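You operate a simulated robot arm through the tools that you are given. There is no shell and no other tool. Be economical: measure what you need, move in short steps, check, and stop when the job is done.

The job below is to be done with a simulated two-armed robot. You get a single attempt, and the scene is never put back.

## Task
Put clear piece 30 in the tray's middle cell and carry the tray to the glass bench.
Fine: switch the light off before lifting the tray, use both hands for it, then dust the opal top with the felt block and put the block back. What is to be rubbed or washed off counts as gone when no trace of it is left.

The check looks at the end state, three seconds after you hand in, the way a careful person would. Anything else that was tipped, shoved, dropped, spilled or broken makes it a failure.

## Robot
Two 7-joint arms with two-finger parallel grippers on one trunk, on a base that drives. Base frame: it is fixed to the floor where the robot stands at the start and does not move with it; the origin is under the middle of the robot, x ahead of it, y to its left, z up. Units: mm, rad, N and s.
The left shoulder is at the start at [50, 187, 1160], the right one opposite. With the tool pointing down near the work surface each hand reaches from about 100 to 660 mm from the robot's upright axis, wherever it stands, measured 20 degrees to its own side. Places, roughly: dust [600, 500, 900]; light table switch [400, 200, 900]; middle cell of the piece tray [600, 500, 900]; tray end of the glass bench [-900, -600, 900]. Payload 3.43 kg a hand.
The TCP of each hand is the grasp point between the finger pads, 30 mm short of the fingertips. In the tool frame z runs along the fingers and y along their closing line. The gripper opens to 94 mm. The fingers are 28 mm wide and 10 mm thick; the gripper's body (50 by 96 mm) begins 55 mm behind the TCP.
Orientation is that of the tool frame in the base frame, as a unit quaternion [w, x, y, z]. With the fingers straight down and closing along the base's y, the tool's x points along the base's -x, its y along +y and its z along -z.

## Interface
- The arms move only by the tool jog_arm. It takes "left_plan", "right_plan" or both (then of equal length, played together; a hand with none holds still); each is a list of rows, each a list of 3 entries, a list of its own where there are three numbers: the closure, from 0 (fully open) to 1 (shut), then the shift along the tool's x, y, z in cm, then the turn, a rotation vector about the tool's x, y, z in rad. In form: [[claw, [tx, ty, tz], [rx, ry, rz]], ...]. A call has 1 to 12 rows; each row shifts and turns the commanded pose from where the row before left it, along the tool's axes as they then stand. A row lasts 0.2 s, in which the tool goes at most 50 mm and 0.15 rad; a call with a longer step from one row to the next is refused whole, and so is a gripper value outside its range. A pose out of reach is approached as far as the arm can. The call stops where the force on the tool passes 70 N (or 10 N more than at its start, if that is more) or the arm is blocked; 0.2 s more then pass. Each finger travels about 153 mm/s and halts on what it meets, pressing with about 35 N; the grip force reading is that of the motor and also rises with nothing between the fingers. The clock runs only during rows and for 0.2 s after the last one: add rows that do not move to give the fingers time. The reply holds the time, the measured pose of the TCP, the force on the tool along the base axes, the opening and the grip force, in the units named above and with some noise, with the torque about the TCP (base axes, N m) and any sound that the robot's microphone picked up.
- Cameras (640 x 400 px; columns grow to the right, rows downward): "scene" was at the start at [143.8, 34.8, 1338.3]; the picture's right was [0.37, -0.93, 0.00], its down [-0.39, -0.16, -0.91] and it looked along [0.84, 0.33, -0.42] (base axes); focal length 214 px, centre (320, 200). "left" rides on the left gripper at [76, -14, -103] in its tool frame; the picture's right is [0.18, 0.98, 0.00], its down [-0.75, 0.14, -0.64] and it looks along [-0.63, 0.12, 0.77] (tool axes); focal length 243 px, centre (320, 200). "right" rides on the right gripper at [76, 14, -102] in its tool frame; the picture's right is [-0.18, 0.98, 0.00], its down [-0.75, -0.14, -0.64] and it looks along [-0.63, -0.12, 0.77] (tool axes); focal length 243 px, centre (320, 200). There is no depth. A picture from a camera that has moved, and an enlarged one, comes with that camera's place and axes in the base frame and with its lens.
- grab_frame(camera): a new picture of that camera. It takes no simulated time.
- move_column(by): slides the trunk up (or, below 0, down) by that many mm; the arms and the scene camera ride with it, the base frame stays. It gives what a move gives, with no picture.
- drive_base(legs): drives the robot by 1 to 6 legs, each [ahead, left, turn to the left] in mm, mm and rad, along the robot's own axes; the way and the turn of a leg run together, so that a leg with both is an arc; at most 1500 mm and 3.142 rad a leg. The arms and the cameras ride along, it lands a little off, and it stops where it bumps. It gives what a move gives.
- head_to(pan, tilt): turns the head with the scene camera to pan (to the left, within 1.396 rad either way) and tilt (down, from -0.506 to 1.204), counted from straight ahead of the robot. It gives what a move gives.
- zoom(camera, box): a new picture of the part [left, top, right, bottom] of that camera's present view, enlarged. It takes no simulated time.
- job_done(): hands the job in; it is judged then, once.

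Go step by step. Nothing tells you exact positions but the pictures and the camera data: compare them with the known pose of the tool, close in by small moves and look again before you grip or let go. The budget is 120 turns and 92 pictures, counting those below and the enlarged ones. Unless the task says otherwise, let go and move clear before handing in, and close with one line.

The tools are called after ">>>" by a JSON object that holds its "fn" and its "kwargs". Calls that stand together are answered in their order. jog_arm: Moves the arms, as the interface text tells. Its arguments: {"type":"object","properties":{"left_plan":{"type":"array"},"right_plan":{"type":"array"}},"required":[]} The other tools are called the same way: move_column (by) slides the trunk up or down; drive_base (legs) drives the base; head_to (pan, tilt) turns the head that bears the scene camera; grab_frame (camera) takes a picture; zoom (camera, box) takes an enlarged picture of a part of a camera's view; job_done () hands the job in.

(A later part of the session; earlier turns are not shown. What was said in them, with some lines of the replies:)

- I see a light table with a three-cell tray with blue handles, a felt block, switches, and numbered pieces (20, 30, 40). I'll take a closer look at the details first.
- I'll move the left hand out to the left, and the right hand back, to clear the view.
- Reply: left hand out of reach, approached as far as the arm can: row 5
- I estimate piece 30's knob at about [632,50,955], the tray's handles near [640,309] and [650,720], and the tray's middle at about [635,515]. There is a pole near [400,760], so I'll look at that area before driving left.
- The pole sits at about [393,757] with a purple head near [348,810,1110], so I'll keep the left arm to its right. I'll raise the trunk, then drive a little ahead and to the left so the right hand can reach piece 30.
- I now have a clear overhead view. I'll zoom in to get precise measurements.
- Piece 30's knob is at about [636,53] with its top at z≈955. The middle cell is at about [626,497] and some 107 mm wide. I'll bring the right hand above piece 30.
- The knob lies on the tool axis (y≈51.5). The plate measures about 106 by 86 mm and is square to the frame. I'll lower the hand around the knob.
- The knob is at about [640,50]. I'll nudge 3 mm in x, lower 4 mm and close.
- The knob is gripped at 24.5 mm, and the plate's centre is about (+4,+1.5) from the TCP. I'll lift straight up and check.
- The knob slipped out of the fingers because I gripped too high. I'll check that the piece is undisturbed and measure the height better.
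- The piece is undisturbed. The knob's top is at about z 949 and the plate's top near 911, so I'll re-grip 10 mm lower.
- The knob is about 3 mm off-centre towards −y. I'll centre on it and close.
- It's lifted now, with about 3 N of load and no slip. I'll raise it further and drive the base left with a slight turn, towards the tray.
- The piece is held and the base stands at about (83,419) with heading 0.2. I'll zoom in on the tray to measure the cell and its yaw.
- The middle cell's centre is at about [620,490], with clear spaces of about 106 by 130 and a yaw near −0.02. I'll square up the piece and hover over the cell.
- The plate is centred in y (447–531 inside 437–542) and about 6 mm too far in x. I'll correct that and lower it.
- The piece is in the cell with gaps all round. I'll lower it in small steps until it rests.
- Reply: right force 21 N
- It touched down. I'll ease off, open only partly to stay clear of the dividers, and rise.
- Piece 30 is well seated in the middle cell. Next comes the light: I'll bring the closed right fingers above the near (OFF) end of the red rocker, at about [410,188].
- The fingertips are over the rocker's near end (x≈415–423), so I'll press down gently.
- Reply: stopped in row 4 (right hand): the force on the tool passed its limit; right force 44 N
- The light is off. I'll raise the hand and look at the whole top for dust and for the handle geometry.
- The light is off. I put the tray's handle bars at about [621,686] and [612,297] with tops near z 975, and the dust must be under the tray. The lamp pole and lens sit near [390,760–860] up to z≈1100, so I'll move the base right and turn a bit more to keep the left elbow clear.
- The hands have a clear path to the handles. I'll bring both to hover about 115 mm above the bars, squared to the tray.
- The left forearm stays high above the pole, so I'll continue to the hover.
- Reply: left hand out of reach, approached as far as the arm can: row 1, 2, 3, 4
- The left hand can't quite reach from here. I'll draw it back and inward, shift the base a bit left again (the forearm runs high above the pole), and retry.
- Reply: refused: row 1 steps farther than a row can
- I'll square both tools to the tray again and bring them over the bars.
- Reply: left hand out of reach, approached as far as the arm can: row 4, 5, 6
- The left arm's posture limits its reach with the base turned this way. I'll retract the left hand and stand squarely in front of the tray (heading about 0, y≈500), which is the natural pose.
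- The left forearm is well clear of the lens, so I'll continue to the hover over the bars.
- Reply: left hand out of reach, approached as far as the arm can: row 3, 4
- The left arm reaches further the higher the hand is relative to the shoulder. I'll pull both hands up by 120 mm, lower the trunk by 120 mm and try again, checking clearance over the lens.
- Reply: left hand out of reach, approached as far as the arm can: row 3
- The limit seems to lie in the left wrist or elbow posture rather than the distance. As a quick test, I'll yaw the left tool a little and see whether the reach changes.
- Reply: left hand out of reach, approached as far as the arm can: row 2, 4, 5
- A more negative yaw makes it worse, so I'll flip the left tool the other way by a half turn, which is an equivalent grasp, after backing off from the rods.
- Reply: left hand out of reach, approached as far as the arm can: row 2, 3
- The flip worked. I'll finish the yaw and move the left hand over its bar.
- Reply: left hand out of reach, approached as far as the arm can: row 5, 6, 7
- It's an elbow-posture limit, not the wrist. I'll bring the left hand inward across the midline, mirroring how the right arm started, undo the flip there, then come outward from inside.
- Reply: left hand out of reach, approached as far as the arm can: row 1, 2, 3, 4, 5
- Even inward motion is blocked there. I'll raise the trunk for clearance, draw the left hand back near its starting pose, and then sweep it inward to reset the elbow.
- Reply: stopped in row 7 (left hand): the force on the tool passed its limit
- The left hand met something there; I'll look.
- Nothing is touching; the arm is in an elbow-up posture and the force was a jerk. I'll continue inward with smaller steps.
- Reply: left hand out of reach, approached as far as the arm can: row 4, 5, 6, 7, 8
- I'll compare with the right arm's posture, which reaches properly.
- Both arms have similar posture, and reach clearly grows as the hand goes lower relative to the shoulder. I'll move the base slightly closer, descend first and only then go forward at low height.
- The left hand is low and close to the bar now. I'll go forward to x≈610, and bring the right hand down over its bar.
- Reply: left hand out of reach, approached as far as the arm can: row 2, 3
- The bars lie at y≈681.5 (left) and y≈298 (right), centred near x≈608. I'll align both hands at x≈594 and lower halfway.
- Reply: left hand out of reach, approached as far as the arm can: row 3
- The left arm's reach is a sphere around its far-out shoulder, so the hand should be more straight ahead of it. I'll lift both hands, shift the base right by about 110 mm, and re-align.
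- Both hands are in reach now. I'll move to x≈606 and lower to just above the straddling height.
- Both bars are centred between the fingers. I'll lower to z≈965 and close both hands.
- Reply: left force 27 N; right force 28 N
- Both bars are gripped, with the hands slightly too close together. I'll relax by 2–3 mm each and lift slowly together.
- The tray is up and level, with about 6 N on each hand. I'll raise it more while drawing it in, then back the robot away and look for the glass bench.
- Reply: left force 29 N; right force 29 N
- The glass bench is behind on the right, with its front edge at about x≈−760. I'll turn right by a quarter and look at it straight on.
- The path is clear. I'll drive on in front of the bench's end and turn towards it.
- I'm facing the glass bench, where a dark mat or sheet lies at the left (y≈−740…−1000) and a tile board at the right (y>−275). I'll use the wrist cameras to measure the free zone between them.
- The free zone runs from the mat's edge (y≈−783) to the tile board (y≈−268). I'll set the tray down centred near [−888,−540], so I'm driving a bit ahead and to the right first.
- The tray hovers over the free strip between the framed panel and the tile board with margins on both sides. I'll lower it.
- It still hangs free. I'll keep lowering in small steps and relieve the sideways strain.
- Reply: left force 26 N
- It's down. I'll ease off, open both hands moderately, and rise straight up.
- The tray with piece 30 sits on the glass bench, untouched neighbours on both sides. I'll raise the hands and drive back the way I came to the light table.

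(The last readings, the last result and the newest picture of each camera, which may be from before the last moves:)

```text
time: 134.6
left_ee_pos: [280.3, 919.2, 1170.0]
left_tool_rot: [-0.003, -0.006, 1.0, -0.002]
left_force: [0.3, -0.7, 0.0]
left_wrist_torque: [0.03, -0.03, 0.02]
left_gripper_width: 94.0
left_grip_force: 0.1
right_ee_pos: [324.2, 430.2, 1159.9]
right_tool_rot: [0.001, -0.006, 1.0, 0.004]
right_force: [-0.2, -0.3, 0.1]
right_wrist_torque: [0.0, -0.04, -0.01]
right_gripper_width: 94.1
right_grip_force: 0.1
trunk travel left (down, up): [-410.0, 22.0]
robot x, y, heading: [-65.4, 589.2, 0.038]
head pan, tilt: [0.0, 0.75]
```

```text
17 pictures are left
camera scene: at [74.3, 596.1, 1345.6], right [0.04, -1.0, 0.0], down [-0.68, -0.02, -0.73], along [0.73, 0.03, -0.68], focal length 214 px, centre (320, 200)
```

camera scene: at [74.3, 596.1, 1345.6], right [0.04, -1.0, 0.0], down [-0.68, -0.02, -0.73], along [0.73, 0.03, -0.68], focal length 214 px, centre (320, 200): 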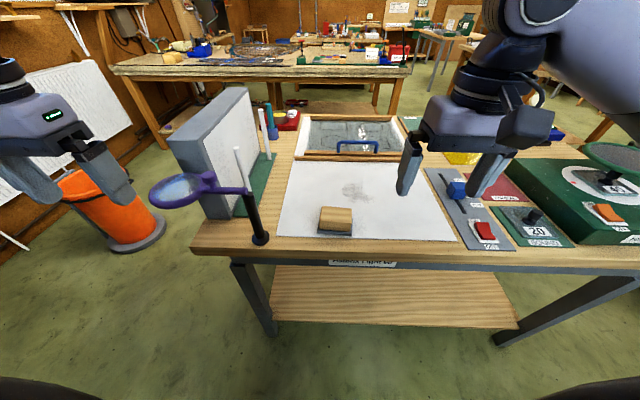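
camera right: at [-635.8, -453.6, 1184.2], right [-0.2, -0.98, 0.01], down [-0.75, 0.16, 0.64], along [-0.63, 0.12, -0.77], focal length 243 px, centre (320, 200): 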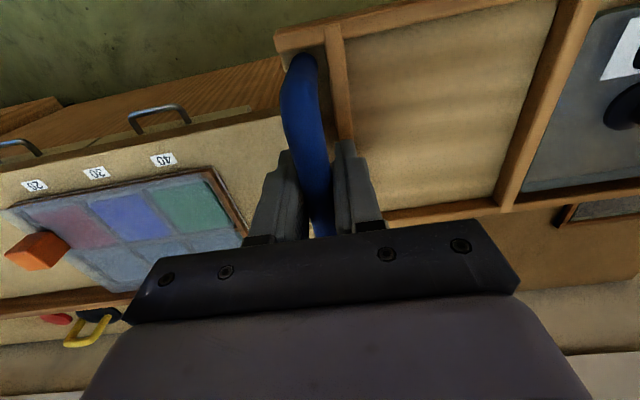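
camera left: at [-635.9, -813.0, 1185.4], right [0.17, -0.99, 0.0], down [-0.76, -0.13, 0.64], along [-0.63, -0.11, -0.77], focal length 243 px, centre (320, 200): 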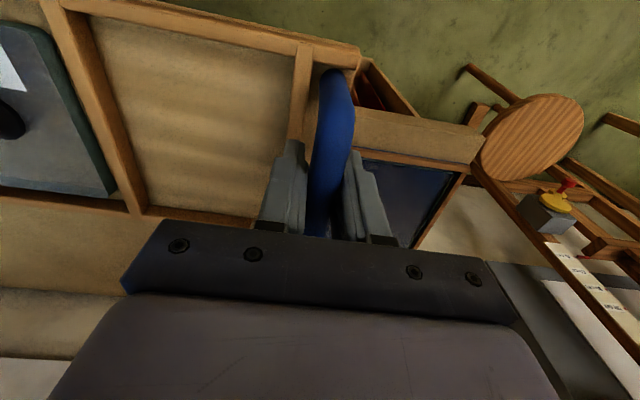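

The dust patch is visible at about [590,497], roughly 100 mm across, with the felt block near [437,572]. I'll zoom to measure both, tuck the left hand back high, and start turning the right tool by 90° so that it grips across the block's narrow side.

>>> {"fn": "zoom", "kwargs": {"camera": "scene", "box": [270, 150, 430, 250]}}

>>> {"fn": "jog_arm", "kwargs": {"left_plan": [[0, [2, 0, -3], [0, 0, 0]], [0, [3, 0, -3], [0, 0, 0]], [0, [3, 0, -3], [0, 0, 0]], [0, [3, 0, -1], [0, 0, 0]], [0, [0, 0, 0], [0, 0, 0]], [0, [0, 0, 0], [0, 0, 0]], [0, [0, 0, 0], [0, 0, 0]], [0, [0, 0, 0], [0, 0, 0]], [0, [0, 0, 0], [0, 0, 0]], [0, [0, 0, 0], [0, 0, 0]], [0, [0, 0, 0], [0, 0, 0]]], "right_plan": [[0, [0, 0, 0], [0, 0, 0.1428]], [0, [0, 0, 0], [0, 0, 0.1428]], [0, [0, 0, 0], [0, 0, 0.1428]], [0, [0, 0, 0], [0, 0, 0.1428]], [0, [0, 0, 0], [0, 0, 0.1428]], [0, [0, 0, 0], [0, 0, 0.1428]], [0, [0, 0, 0], [0, 0, 0.1428]], [0, [0, 0, 0], [0, 0, 0.1428]], [0, [0, 0, 0], [0, 0, 0.1428]], [0, [0, 0, 0], [0, 0, 0.1428]], [0, [0, 0, 0], [0, 0, 0.1428]]]}}

>>> {"fn": "drive_base", "kwargs": {"legs": [[0, 75, -0.035], [160, 0, 0]]}}

>>> {"fn": "head_to", "kwargs": {"pan": -0.2, "tilt": 0.9}}

>>> {"fn": "grab_frame", "kwargs": {"camera": "scene"}}

```text
4.00 times, centred on (350, 200) of scene
camera zoom: at [74.3, 596.1, 1345.6], right [0.04, -1.0, 0.0], down [-0.68, -0.02, -0.73], along [0.73, 0.03, -0.68], focal length 858 px, centre (200, 200)
```

zoom: 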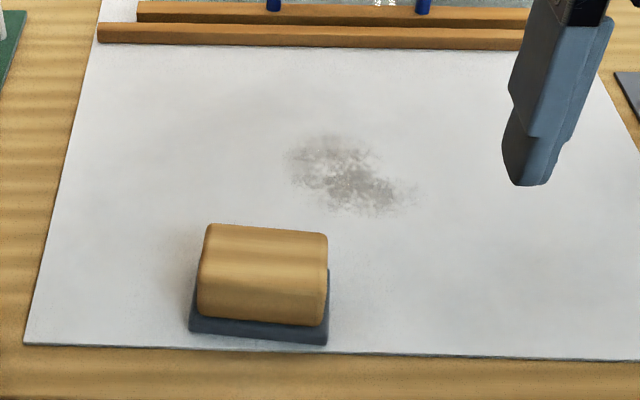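

```text
time: 136.9
left_ee_pos: [169.8, 918.9, 1270.9]
left_tool_rot: [-0.002, -0.006, 1.0, -0.002]
left_force: [-0.2, -0.3, 0.7]
left_wrist_torque: [-0.06, 0.01, -0.01]
left_gripper_width: 94.2
left_grip_force: 0.1
right_ee_pos: [324.6, 430.9, 1159.5]
right_tool_rot: [-0.002, 0.704, 0.71, 0.004]
right_force: [0.7, -0.2, -0.2]
right_wrist_torque: [-0.04, 0.03, 0.04]
right_gripper_width: 93.8
right_grip_force: 0.0
trunk travel left (down, up): [-410.0, 22.0]
robot x, y, heading: [-66.8, 588.5, 0.036]
head pan, tilt: [0.0, 0.75]
```

```text
time: 139.0
left_ee_pos: [338.9, 985.8, 1269.0]
left_tool_rot: [-0.002, 0.01, 1.0, -0.002]
left_force: [-0.7, 1.3, -0.8]
left_wrist_torque: [0.04, -0.02, 0.01]
left_gripper_width: 93.9
left_grip_force: 0.0
right_ee_pos: [477.4, 492.7, 1158.8]
right_tool_rot: [-0.002, 0.714, 0.7, 0.003]
right_force: [-0.4, 0.0, -0.5]
right_wrist_torque: [-0.01, 0.01, 0.0]
right_gripper_width: 94.0
right_grip_force: 0.0
trunk travel left (down, up): [-410.0, 22.0]
robot x, y, heading: [88.0, 662.4, 0.004]
head pan, tilt: [0.0, 0.75]
```

```text
time: 139.7
left_ee_pos: [339.4, 985.6, 1271.1]
left_tool_rot: [-0.002, 0.011, 1.0, -0.001]
left_force: [1.0, 0.0, 0.2]
left_wrist_torque: [0.0, -0.02, 0.0]
left_gripper_width: 94.1
left_grip_force: 0.1
right_ee_pos: [477.0, 492.1, 1158.7]
right_tool_rot: [-0.002, 0.714, 0.7, 0.003]
right_force: [0.7, -1.2, 0.3]
right_wrist_torque: [-0.01, 0.04, 0.0]
right_gripper_width: 93.9
right_grip_force: 0.1
trunk travel left (down, up): [-410.0, 22.0]
robot x, y, heading: [85.5, 665.9, 0.006]
head pan, tilt: [-0.201, 0.901]
```

```text
15 pictures are left
camera scene: at [223.6, 650.9, 1333.7], right [-0.2, -0.98, 0.0], down [-0.77, 0.15, -0.62], along [0.61, -0.12, -0.78], focal length 214 px, centre (320, 200)
```

scene: 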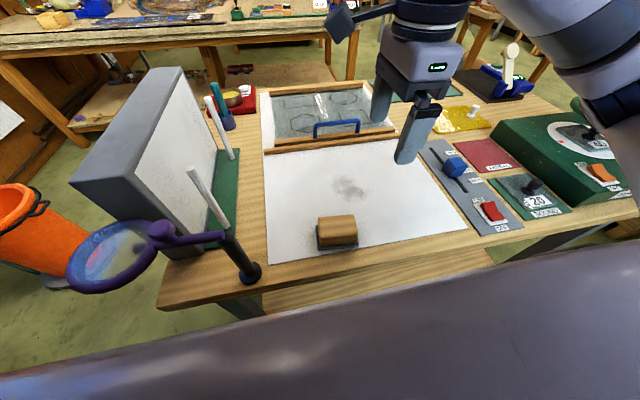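

The block measures about 52 by 80 mm of wood on a 60 by 88 felt, centred near [444,570] with a yaw of about −0.06. I'll bring the right hand above it.

>>> {"fn": "jog_arm", "kwargs": {"right_plan": [[0, [1.95, -0.8, 3.4], [0, 0, 0.04]], [0, [1.95, -0.8, 3.4], [0, 0, 0]], [0, [1.95, -0.8, 3.4], [0, 0, 0]], [0, [1.95, -0.8, 3.4], [0, 0, 0]]]}}

>>> {"fn": "grab_frame", "kwargs": {"camera": "right"}}

```text
time: 140.7
left_ee_pos: [339.2, 985.2, 1270.4]
left_tool_rot: [-0.002, 0.011, 1.0, -0.003]
left_force: [0.4, -0.7, -0.2]
left_wrist_torque: [0.0, 0.01, 0.03]
left_gripper_width: 93.8
left_grip_force: 0.0
right_ee_pos: [448.8, 575.8, 1024.8]
right_tool_rot: [-0.002, 0.728, 0.685, 0.003]
right_force: [-1.3, 0.8, 0.6]
right_wrist_torque: [0.03, -0.03, 0.0]
right_gripper_width: 94.1
right_grip_force: 0.0
trunk travel left (down, up): [-410.0, 22.0]
robot x, y, heading: [86.4, 665.5, 0.003]
head pan, tilt: [-0.201, 0.901]
```

```text
14 pictures are left
camera right: at [468.3, 650.7, 1128.2], right [0.97, -0.24, 0.0], down [-0.19, -0.75, 0.64], along [-0.15, -0.62, -0.77], focal length 243 px, centre (320, 200)
```

right: 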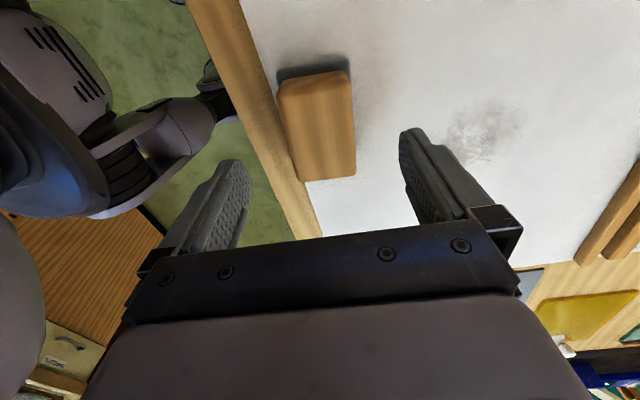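

The block's centre is at about [449.5,569] with a yaw near −0.11. I'll align, lower to z≈953 and grip.

>>> {"fn": "jog_arm", "kwargs": {"right_plan": [[0, [-0.65, 0.1, 2], [0, 0, 0.045]], [0, [0, 0, 2.5], [0, 0, 0]], [0, [0, 0, 2], [0, 0, 0]], [0, [0, 0, 0.6], [0, 0, 0]], [0.5, [0, 0, 0], [0, 0, 0]], [1, [0, 0, 0], [0, 0, 0]], [1, [0, 0, 0], [0, 0, 0]], [1, [0, 0, 0], [0, 0, 0]]]}}

>>> {"fn": "zoom", "kwargs": {"camera": "scene", "box": [260, 130, 430, 270]}}

```text
time: 142.5
left_ee_pos: [339.5, 985.7, 1270.3]
left_tool_rot: [-0.002, 0.011, 1.0, -0.001]
left_force: [0.0, 0.2, 0.5]
left_wrist_torque: [-0.01, 0.0, -0.03]
left_gripper_width: 94.1
left_grip_force: 0.0
right_ee_pos: [450.6, 566.6, 953.1]
right_tool_rot: [-0.002, 0.743, 0.669, 0.004]
right_force: [-0.7, 0.3, -0.4]
right_wrist_torque: [0.0, -0.02, 0.01]
right_gripper_width: 57.9
right_grip_force: 34.9
trunk travel left (down, up): [-410.0, 22.0]
robot x, y, heading: [92.2, 666.1, 0.003]
head pan, tilt: [-0.201, 0.901]
```

```text
2.86 times, centred on (345, 200) of scene
camera zoom: at [223.7, 650.8, 1333.6], right [-0.2, -0.98, 0.0], down [-0.77, 0.15, -0.62], along [0.61, -0.12, -0.78], focal length 613 px, centre (249, 200)
```

zoom: 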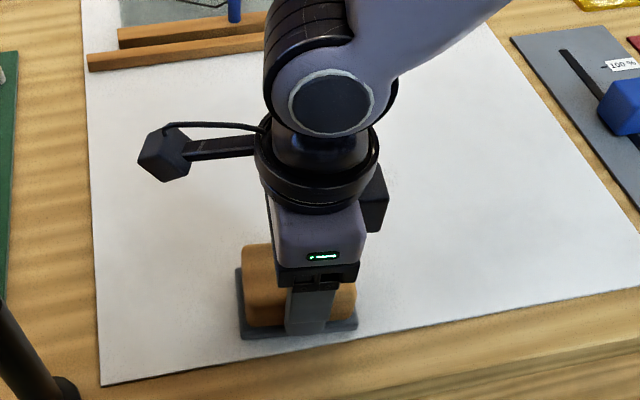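

Gripped at 57.9 mm; the block's rest pose is TCP [450.6,566.6,953]. I'll lift slightly, carry it to the dust's near edge, and touch down.

>>> {"fn": "jog_arm", "kwargs": {"right_plan": [[1, [0, 0, -1.5], [0, 0, 0]], [1, [-2.9, 3.3, 0], [0, 0, 0]], [1, [-2.9, 3.3, 0], [0, 0, 0]], [1, [-2.9, 3.3, 0], [0, 0, 0]], [1, [0, 0, 1.2], [0, 0, 0]], [1, [0, 0, 0.3], [0, 0, 0]], [1, [0, 0, 0.1], [0, 0, 0]]]}}

```text
time: 144.1
left_ee_pos: [339.1, 983.8, 1270.5]
left_tool_rot: [-0.001, 0.01, 1.0, -0.001]
left_force: [0.0, 0.2, -0.2]
left_wrist_torque: [0.0, -0.01, 0.01]
left_gripper_width: 93.8
left_grip_force: 0.0
right_ee_pos: [537.7, 469.3, 953.0]
right_tool_rot: [-0.001, 0.744, 0.668, 0.004]
right_force: [-2.8, -2.1, 9.0]
right_wrist_torque: [-0.05, 0.41, 0.09]
right_gripper_width: 57.6
right_grip_force: 35.1
trunk travel left (down, up): [-410.0, 22.0]
robot x, y, heading: [90.9, 665.2, 0.003]
head pan, tilt: [-0.201, 0.901]
```

Light contact at about 9 N. I'll wipe in overlapping strokes across the patch.

>>> {"fn": "jog_arm", "kwargs": {"right_plan": [[1, [0.31, 2.98, 0], [0, 0, 0]], [1, [0.31, 2.98, 0], [0, 0, 0]], [1, [0.31, 2.98, 0], [0, 0, 0]], [1, [2.98, -0.31, 0], [0, 0, 0]], [1, [-0.31, -2.98, 0], [0, 0, 0]], [1, [-0.31, -2.98, 0], [0, 0, 0]], [1, [-0.31, -2.98, 0], [0, 0, 0]], [1, [2.98, -0.31, 0], [0, 0, 0]], [1, [0.31, 2.98, 0], [0, 0, 0]], [1, [0.31, 2.98, 0], [0, 0, 0]], [1, [0.31, 2.98, 0], [0, 0, 0]]]}}

>>> {"fn": "jog_arm", "kwargs": {"right_plan": [[1, [2, -0.2, 0], [0, 0, 0]], [1, [-0.31, -2.98, 0], [0, 0, 0]], [1, [-0.31, -2.98, 0], [0, 0, 0]], [1, [-0.31, -2.98, 0], [0, 0, 0]], [1, [-4, 0.4, 0], [0, 0, 0]], [1, [-4, 0.4, 0], [0, 0, 0]], [1, [0.31, 2.98, 0], [0, 0, 0]], [1, [3, -0.3, 0], [0, 0, 0]], [1, [3, -0.3, 0], [0, 0, 0]], [1, [0.31, 2.98, 0], [0, 0, 0]], [1, [-3, 0.3, 0], [0, 0, 0]], [1, [-3, 0.3, 0], [0, 0, 0]]]}}

```text
time: 146.5
left_ee_pos: [337.6, 985.1, 1270.9]
left_tool_rot: [-0.002, 0.01, 1.0, -0.001]
left_force: [-0.2, 0.2, -1.1]
left_wrist_torque: [-0.01, 0.0, 0.03]
left_gripper_width: 93.8
left_grip_force: 0.0
right_ee_pos: [628.0, 529.5, 952.1]
right_tool_rot: [-0.003, 0.743, 0.669, 0.004]
right_force: [-3.1, 2.0, 7.4]
right_wrist_torque: [0.16, -0.07, 0.09]
right_gripper_width: 57.9
right_grip_force: 34.9
trunk travel left (down, up): [-410.0, 22.0]
robot x, y, heading: [88.3, 662.7, 0.007]
head pan, tilt: [-0.201, 0.901]
```

```text
time: 149.1
left_ee_pos: [337.4, 986.4, 1270.1]
left_tool_rot: [-0.002, 0.01, 1.0, -0.003]
left_force: [-0.1, -0.5, 0.3]
left_wrist_torque: [0.01, 0.02, 0.01]
left_gripper_width: 93.8
left_grip_force: 0.1
right_ee_pos: [598.6, 468.4, 951.4]
right_tool_rot: [-0.001, 0.743, 0.669, 0.005]
right_force: [-0.7, 4.8, 14.4]
right_wrist_torque: [-0.16, 0.16, -0.17]
right_gripper_width: 57.7
right_grip_force: 34.7
trunk travel left (down, up): [-410.0, 22.0]
robot x, y, heading: [89.9, 663.7, 0.003]
head pan, tilt: [-0.201, 0.901]
```

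I'll lift the block and carry it back over its place, then inspect the top.

>>> {"fn": "jog_arm", "kwargs": {"right_plan": [[1, [0, 0, -2], [0, 0, 0]], [1, [0, 0, -3], [0, 0, 0]], [1, [2.05, -3.93, 0], [0, 0, 0]], [1, [2.05, -3.93, 0], [0, 0, 0]], [1, [2.05, -3.93, 0], [0, 0, 0]], [1, [2.05, -3.93, 0], [0, 0, 0]]]}}

>>> {"fn": "zoom", "kwargs": {"camera": "scene", "box": [250, 120, 470, 270]}}

>>> {"fn": "zoom", "kwargs": {"camera": "right", "box": [250, 0, 640, 270]}}

```text
time: 150.5
left_ee_pos: [339.8, 984.9, 1269.4]
left_tool_rot: [-0.003, 0.01, 1.0, -0.002]
left_force: [0.0, 0.1, -0.9]
left_wrist_torque: [0.0, 0.02, 0.03]
left_gripper_width: 94.1
left_grip_force: 0.0
right_ee_pos: [468.3, 559.6, 993.4]
right_tool_rot: [-0.003, 0.743, 0.67, 0.004]
right_force: [0.4, 0.0, -0.9]
right_wrist_torque: [0.01, 0.0, 0.01]
right_gripper_width: 57.7
right_grip_force: 34.7
right hand out of reach, approached as far as the arm can: row 6
trunk travel left (down, up): [-410.0, 22.0]
robot x, y, heading: [90.5, 666.6, 0.003]
head pan, tilt: [-0.201, 0.901]
```

```text
2.67 times, centred on (360, 195) of scene
camera zoom: at [224.0, 650.7, 1333.6], right [-0.2, -0.98, 0.0], down [-0.77, 0.15, -0.62], along [0.61, -0.12, -0.78], focal length 572 px, centre (213, 213)
```

zoom: 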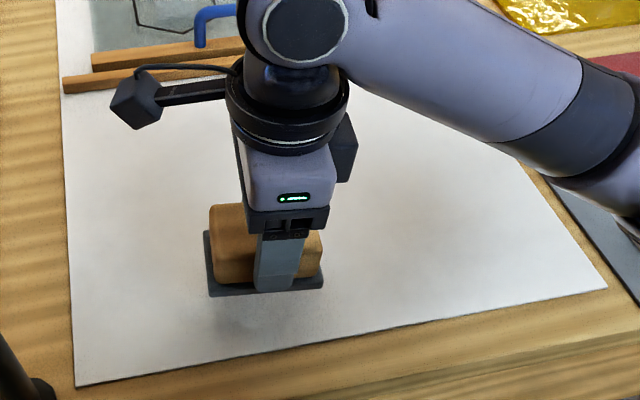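

```text
1.48 times, centred on (445, 135) of right
camera zoom: at [491.4, 633.7, 1097.4], right [0.96, -0.28, 0.0], down [-0.22, -0.74, 0.64], along [-0.18, -0.61, -0.77], focal length 359 px, centre (135, 296)
```

zoom: 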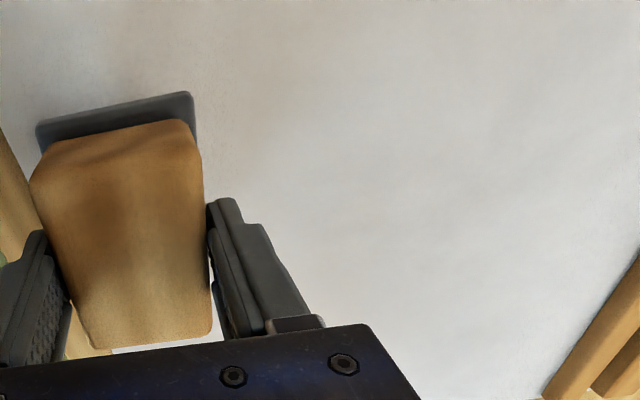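

The top looks clean. I'll set the block down at its original spot, descending first because the hand reached it fine at low height.

>>> {"fn": "jog_arm", "kwargs": {"right_plan": [[1, [0, 0, 2.4], [0, 0, 0]], [1, [0.25, -0.9, 0.3], [0, 0, 0]], [1, [0.26, -0.93, 0.3], [0, 0, 0]], [1, [0, 0, 0], [0, 0, 0]]]}}

```text
time: 151.5
left_ee_pos: [339.1, 985.8, 1271.0]
left_tool_rot: [-0.003, 0.01, 1.0, -0.001]
left_force: [0.7, 0.0, -0.3]
left_wrist_torque: [0.03, -0.02, 0.02]
left_gripper_width: 93.8
left_grip_force: 0.1
right_ee_pos: [452.5, 565.1, 961.6]
right_tool_rot: [-0.002, 0.742, 0.67, 0.004]
right_force: [0.6, 0.3, -0.3]
right_wrist_torque: [-0.01, 0.02, 0.0]
right_gripper_width: 57.8
right_grip_force: 35.0
right hand out of reach, approached as far as the arm can: row 3
trunk travel left (down, up): [-410.0, 22.0]
robot x, y, heading: [90.9, 665.2, 0.004]
head pan, tilt: [-0.201, 0.901]
```

>>> {"fn": "jog_arm", "kwargs": {"right_plan": [[1, [0, 0, 0.6], [0, 0, 0]], [1, [0.15, -0.2, 0.2], [0, 0, 0]], [1, [0, 0, 0.1], [0, 0, 0]], [1, [0, 0, 0], [0, 0, 0]]]}}

```text
time: 152.5
left_ee_pos: [339.4, 985.6, 1270.9]
left_tool_rot: [-0.002, 0.011, 1.0, -0.002]
left_force: [0.8, 0.0, -0.8]
left_wrist_torque: [0.02, 0.0, 0.01]
left_gripper_width: 94.0
left_grip_force: 0.1
right_ee_pos: [449.4, 567.9, 953.8]
right_tool_rot: [-0.002, 0.743, 0.669, 0.004]
right_force: [-0.1, 0.5, -0.2]
right_wrist_torque: [0.0, -0.01, 0.01]
right_gripper_width: 57.9
right_grip_force: 35.2
trunk travel left (down, up): [-410.0, 22.0]
robot x, y, heading: [93.0, 664.7, 0.001]
head pan, tilt: [-0.201, 0.901]
```

The block is back at its resting pose. I'll lower one more millimetre, release, and rise clear.

>>> {"fn": "jog_arm", "kwargs": {"right_plan": [[1, [0, 0, 0.15], [0, 0, 0]], [0.6, [0, 0, 0], [0, 0, 0]], [0.2, [0, 0, 0], [0, 0, 0]], [0, [0, 0, 0], [0, 0, 0]], [0, [0, 0, -2], [0, 0, 0]], [0, [0, 0, -3], [0, 0, 0]], [0, [-3, 1, -3], [0, 0, 0]], [0, [-3, 1, -3], [0, 0, 0]], [0, [-3, 1, -3], [0, 0, 0]], [0, [-3, 0, -3], [0, 0, 0]], [0, [-3, 0, -3], [0, 0, 0]], [0, [-3, 0, -2], [0, 0, 0]]]}}

>>> {"fn": "drive_base", "kwargs": {"legs": [[-160, 0, 0]]}}

>>> {"fn": "head_to", "kwargs": {"pan": -0.1, "tilt": 0.75}}

>>> {"fn": "zoom", "kwargs": {"camera": "scene", "box": [230, 140, 430, 260]}}

```text
time: 155.1
left_ee_pos: [338.9, 984.6, 1270.3]
left_tool_rot: [-0.003, 0.009, 1.0, -0.002]
left_force: [-0.3, -0.7, -0.9]
left_wrist_torque: [0.04, -0.03, 0.03]
left_gripper_width: 93.8
left_grip_force: 0.0
right_ee_pos: [477.2, 372.4, 1159.7]
right_tool_rot: [-0.003, 0.743, 0.669, 0.003]
right_force: [-0.4, 0.1, -0.4]
right_wrist_torque: [0.02, 0.02, 0.05]
right_gripper_width: 93.9
right_grip_force: 0.1
right hand out of reach, approached as far as the arm can: row 5, 6
trunk travel left (down, up): [-410.0, 22.0]
robot x, y, heading: [90.6, 665.2, 0.005]
head pan, tilt: [-0.201, 0.901]
```

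```text
time: 156.6
left_ee_pos: [177.4, 985.0, 1271.0]
left_tool_rot: [-0.002, 0.009, 1.0, -0.002]
left_force: [0.0, 0.4, 0.8]
left_wrist_torque: [-0.01, -0.03, 0.0]
left_gripper_width: 93.8
left_grip_force: 0.1
right_ee_pos: [316.5, 375.0, 1159.7]
right_tool_rot: [-0.001, 0.742, 0.67, 0.005]
right_force: [0.2, -0.2, -0.3]
right_wrist_torque: [0.01, -0.06, 0.01]
right_gripper_width: 94.1
right_grip_force: 0.1
trunk travel left (down, up): [-410.0, 22.0]
robot x, y, heading: [-71.2, 665.0, 0.006]
head pan, tilt: [-0.201, 0.901]
```

```text
time: 157.2
left_ee_pos: [178.1, 986.2, 1269.3]
left_tool_rot: [-0.003, 0.009, 1.0, -0.002]
left_force: [-0.3, 0.3, -0.1]
left_wrist_torque: [0.01, 0.02, -0.02]
left_gripper_width: 93.9
left_grip_force: 0.0
right_ee_pos: [318.6, 373.6, 1159.0]
right_tool_rot: [-0.002, 0.742, 0.67, 0.004]
right_force: [0.8, -0.8, -0.1]
right_wrist_torque: [0.01, 0.03, -0.02]
right_gripper_width: 94.0
right_grip_force: 0.0
trunk travel left (down, up): [-410.0, 22.0]
robot x, y, heading: [-68.6, 665.6, 0.005]
head pan, tilt: [-0.099, 0.75]
```

```text
3.20 times, centred on (330, 200) of scene
camera zoom: at [71.3, 657.1, 1345.5], right [-0.09, -1.0, 0.0], down [-0.68, 0.06, -0.73], along [0.73, -0.07, -0.68], focal length 686 px, centre (288, 200)
```

zoom: 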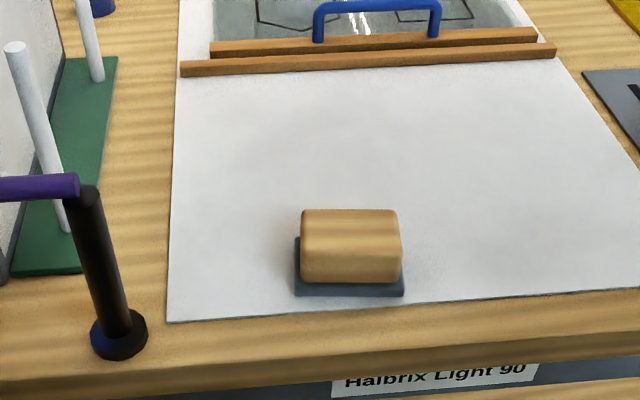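

The block is back upright in its place and the top looks clean. One last close look at the dusted area, and an overview.

>>> {"fn": "zoom", "kwargs": {"camera": "scene", "box": [300, 160, 380, 215]}}

>>> {"fn": "grab_frame", "kwargs": {"camera": "scene"}}

```text
7.27 times, centred on (340, 188) of scene
camera zoom: at [71.3, 657.1, 1345.5], right [-0.09, -1.0, 0.0], down [-0.68, 0.06, -0.73], along [0.73, -0.07, -0.68], focal length 1560 px, centre (174, 291)
```

zoom: 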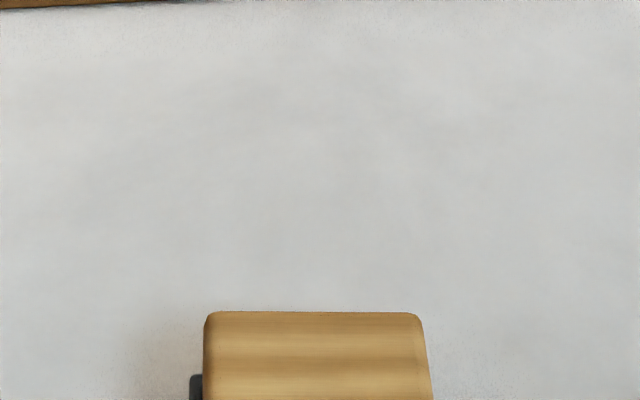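

```text
8 pictures are left
camera scene: at [71.3, 657.1, 1345.5], right [-0.09, -1.0, 0.0], down [-0.68, 0.06, -0.73], along [0.73, -0.07, -0.68], focal length 214 px, centre (320, 200)
```

scene: 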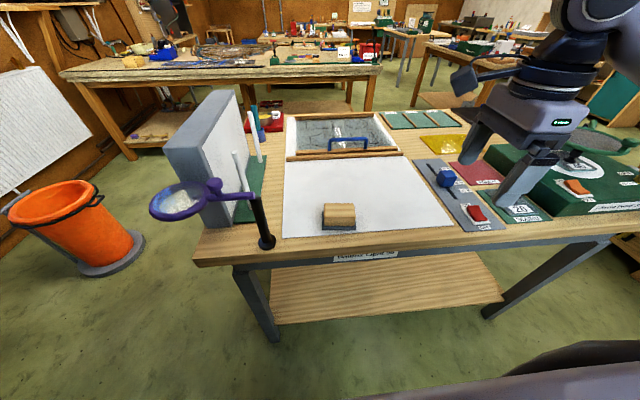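

No trace of dust is left, the light is off, the block is back, and the tray with piece 30 is on the glass bench. I'm handing in.

>>> {"fn": "job_done", "kwargs": {}}

```text
The job is handed in.
```

Piece 30 is in the tray's middle cell, and I switched the light off before carrying the tray to the glass bench with both hands; the opal top is dusted clean and the felt block is back in its place.
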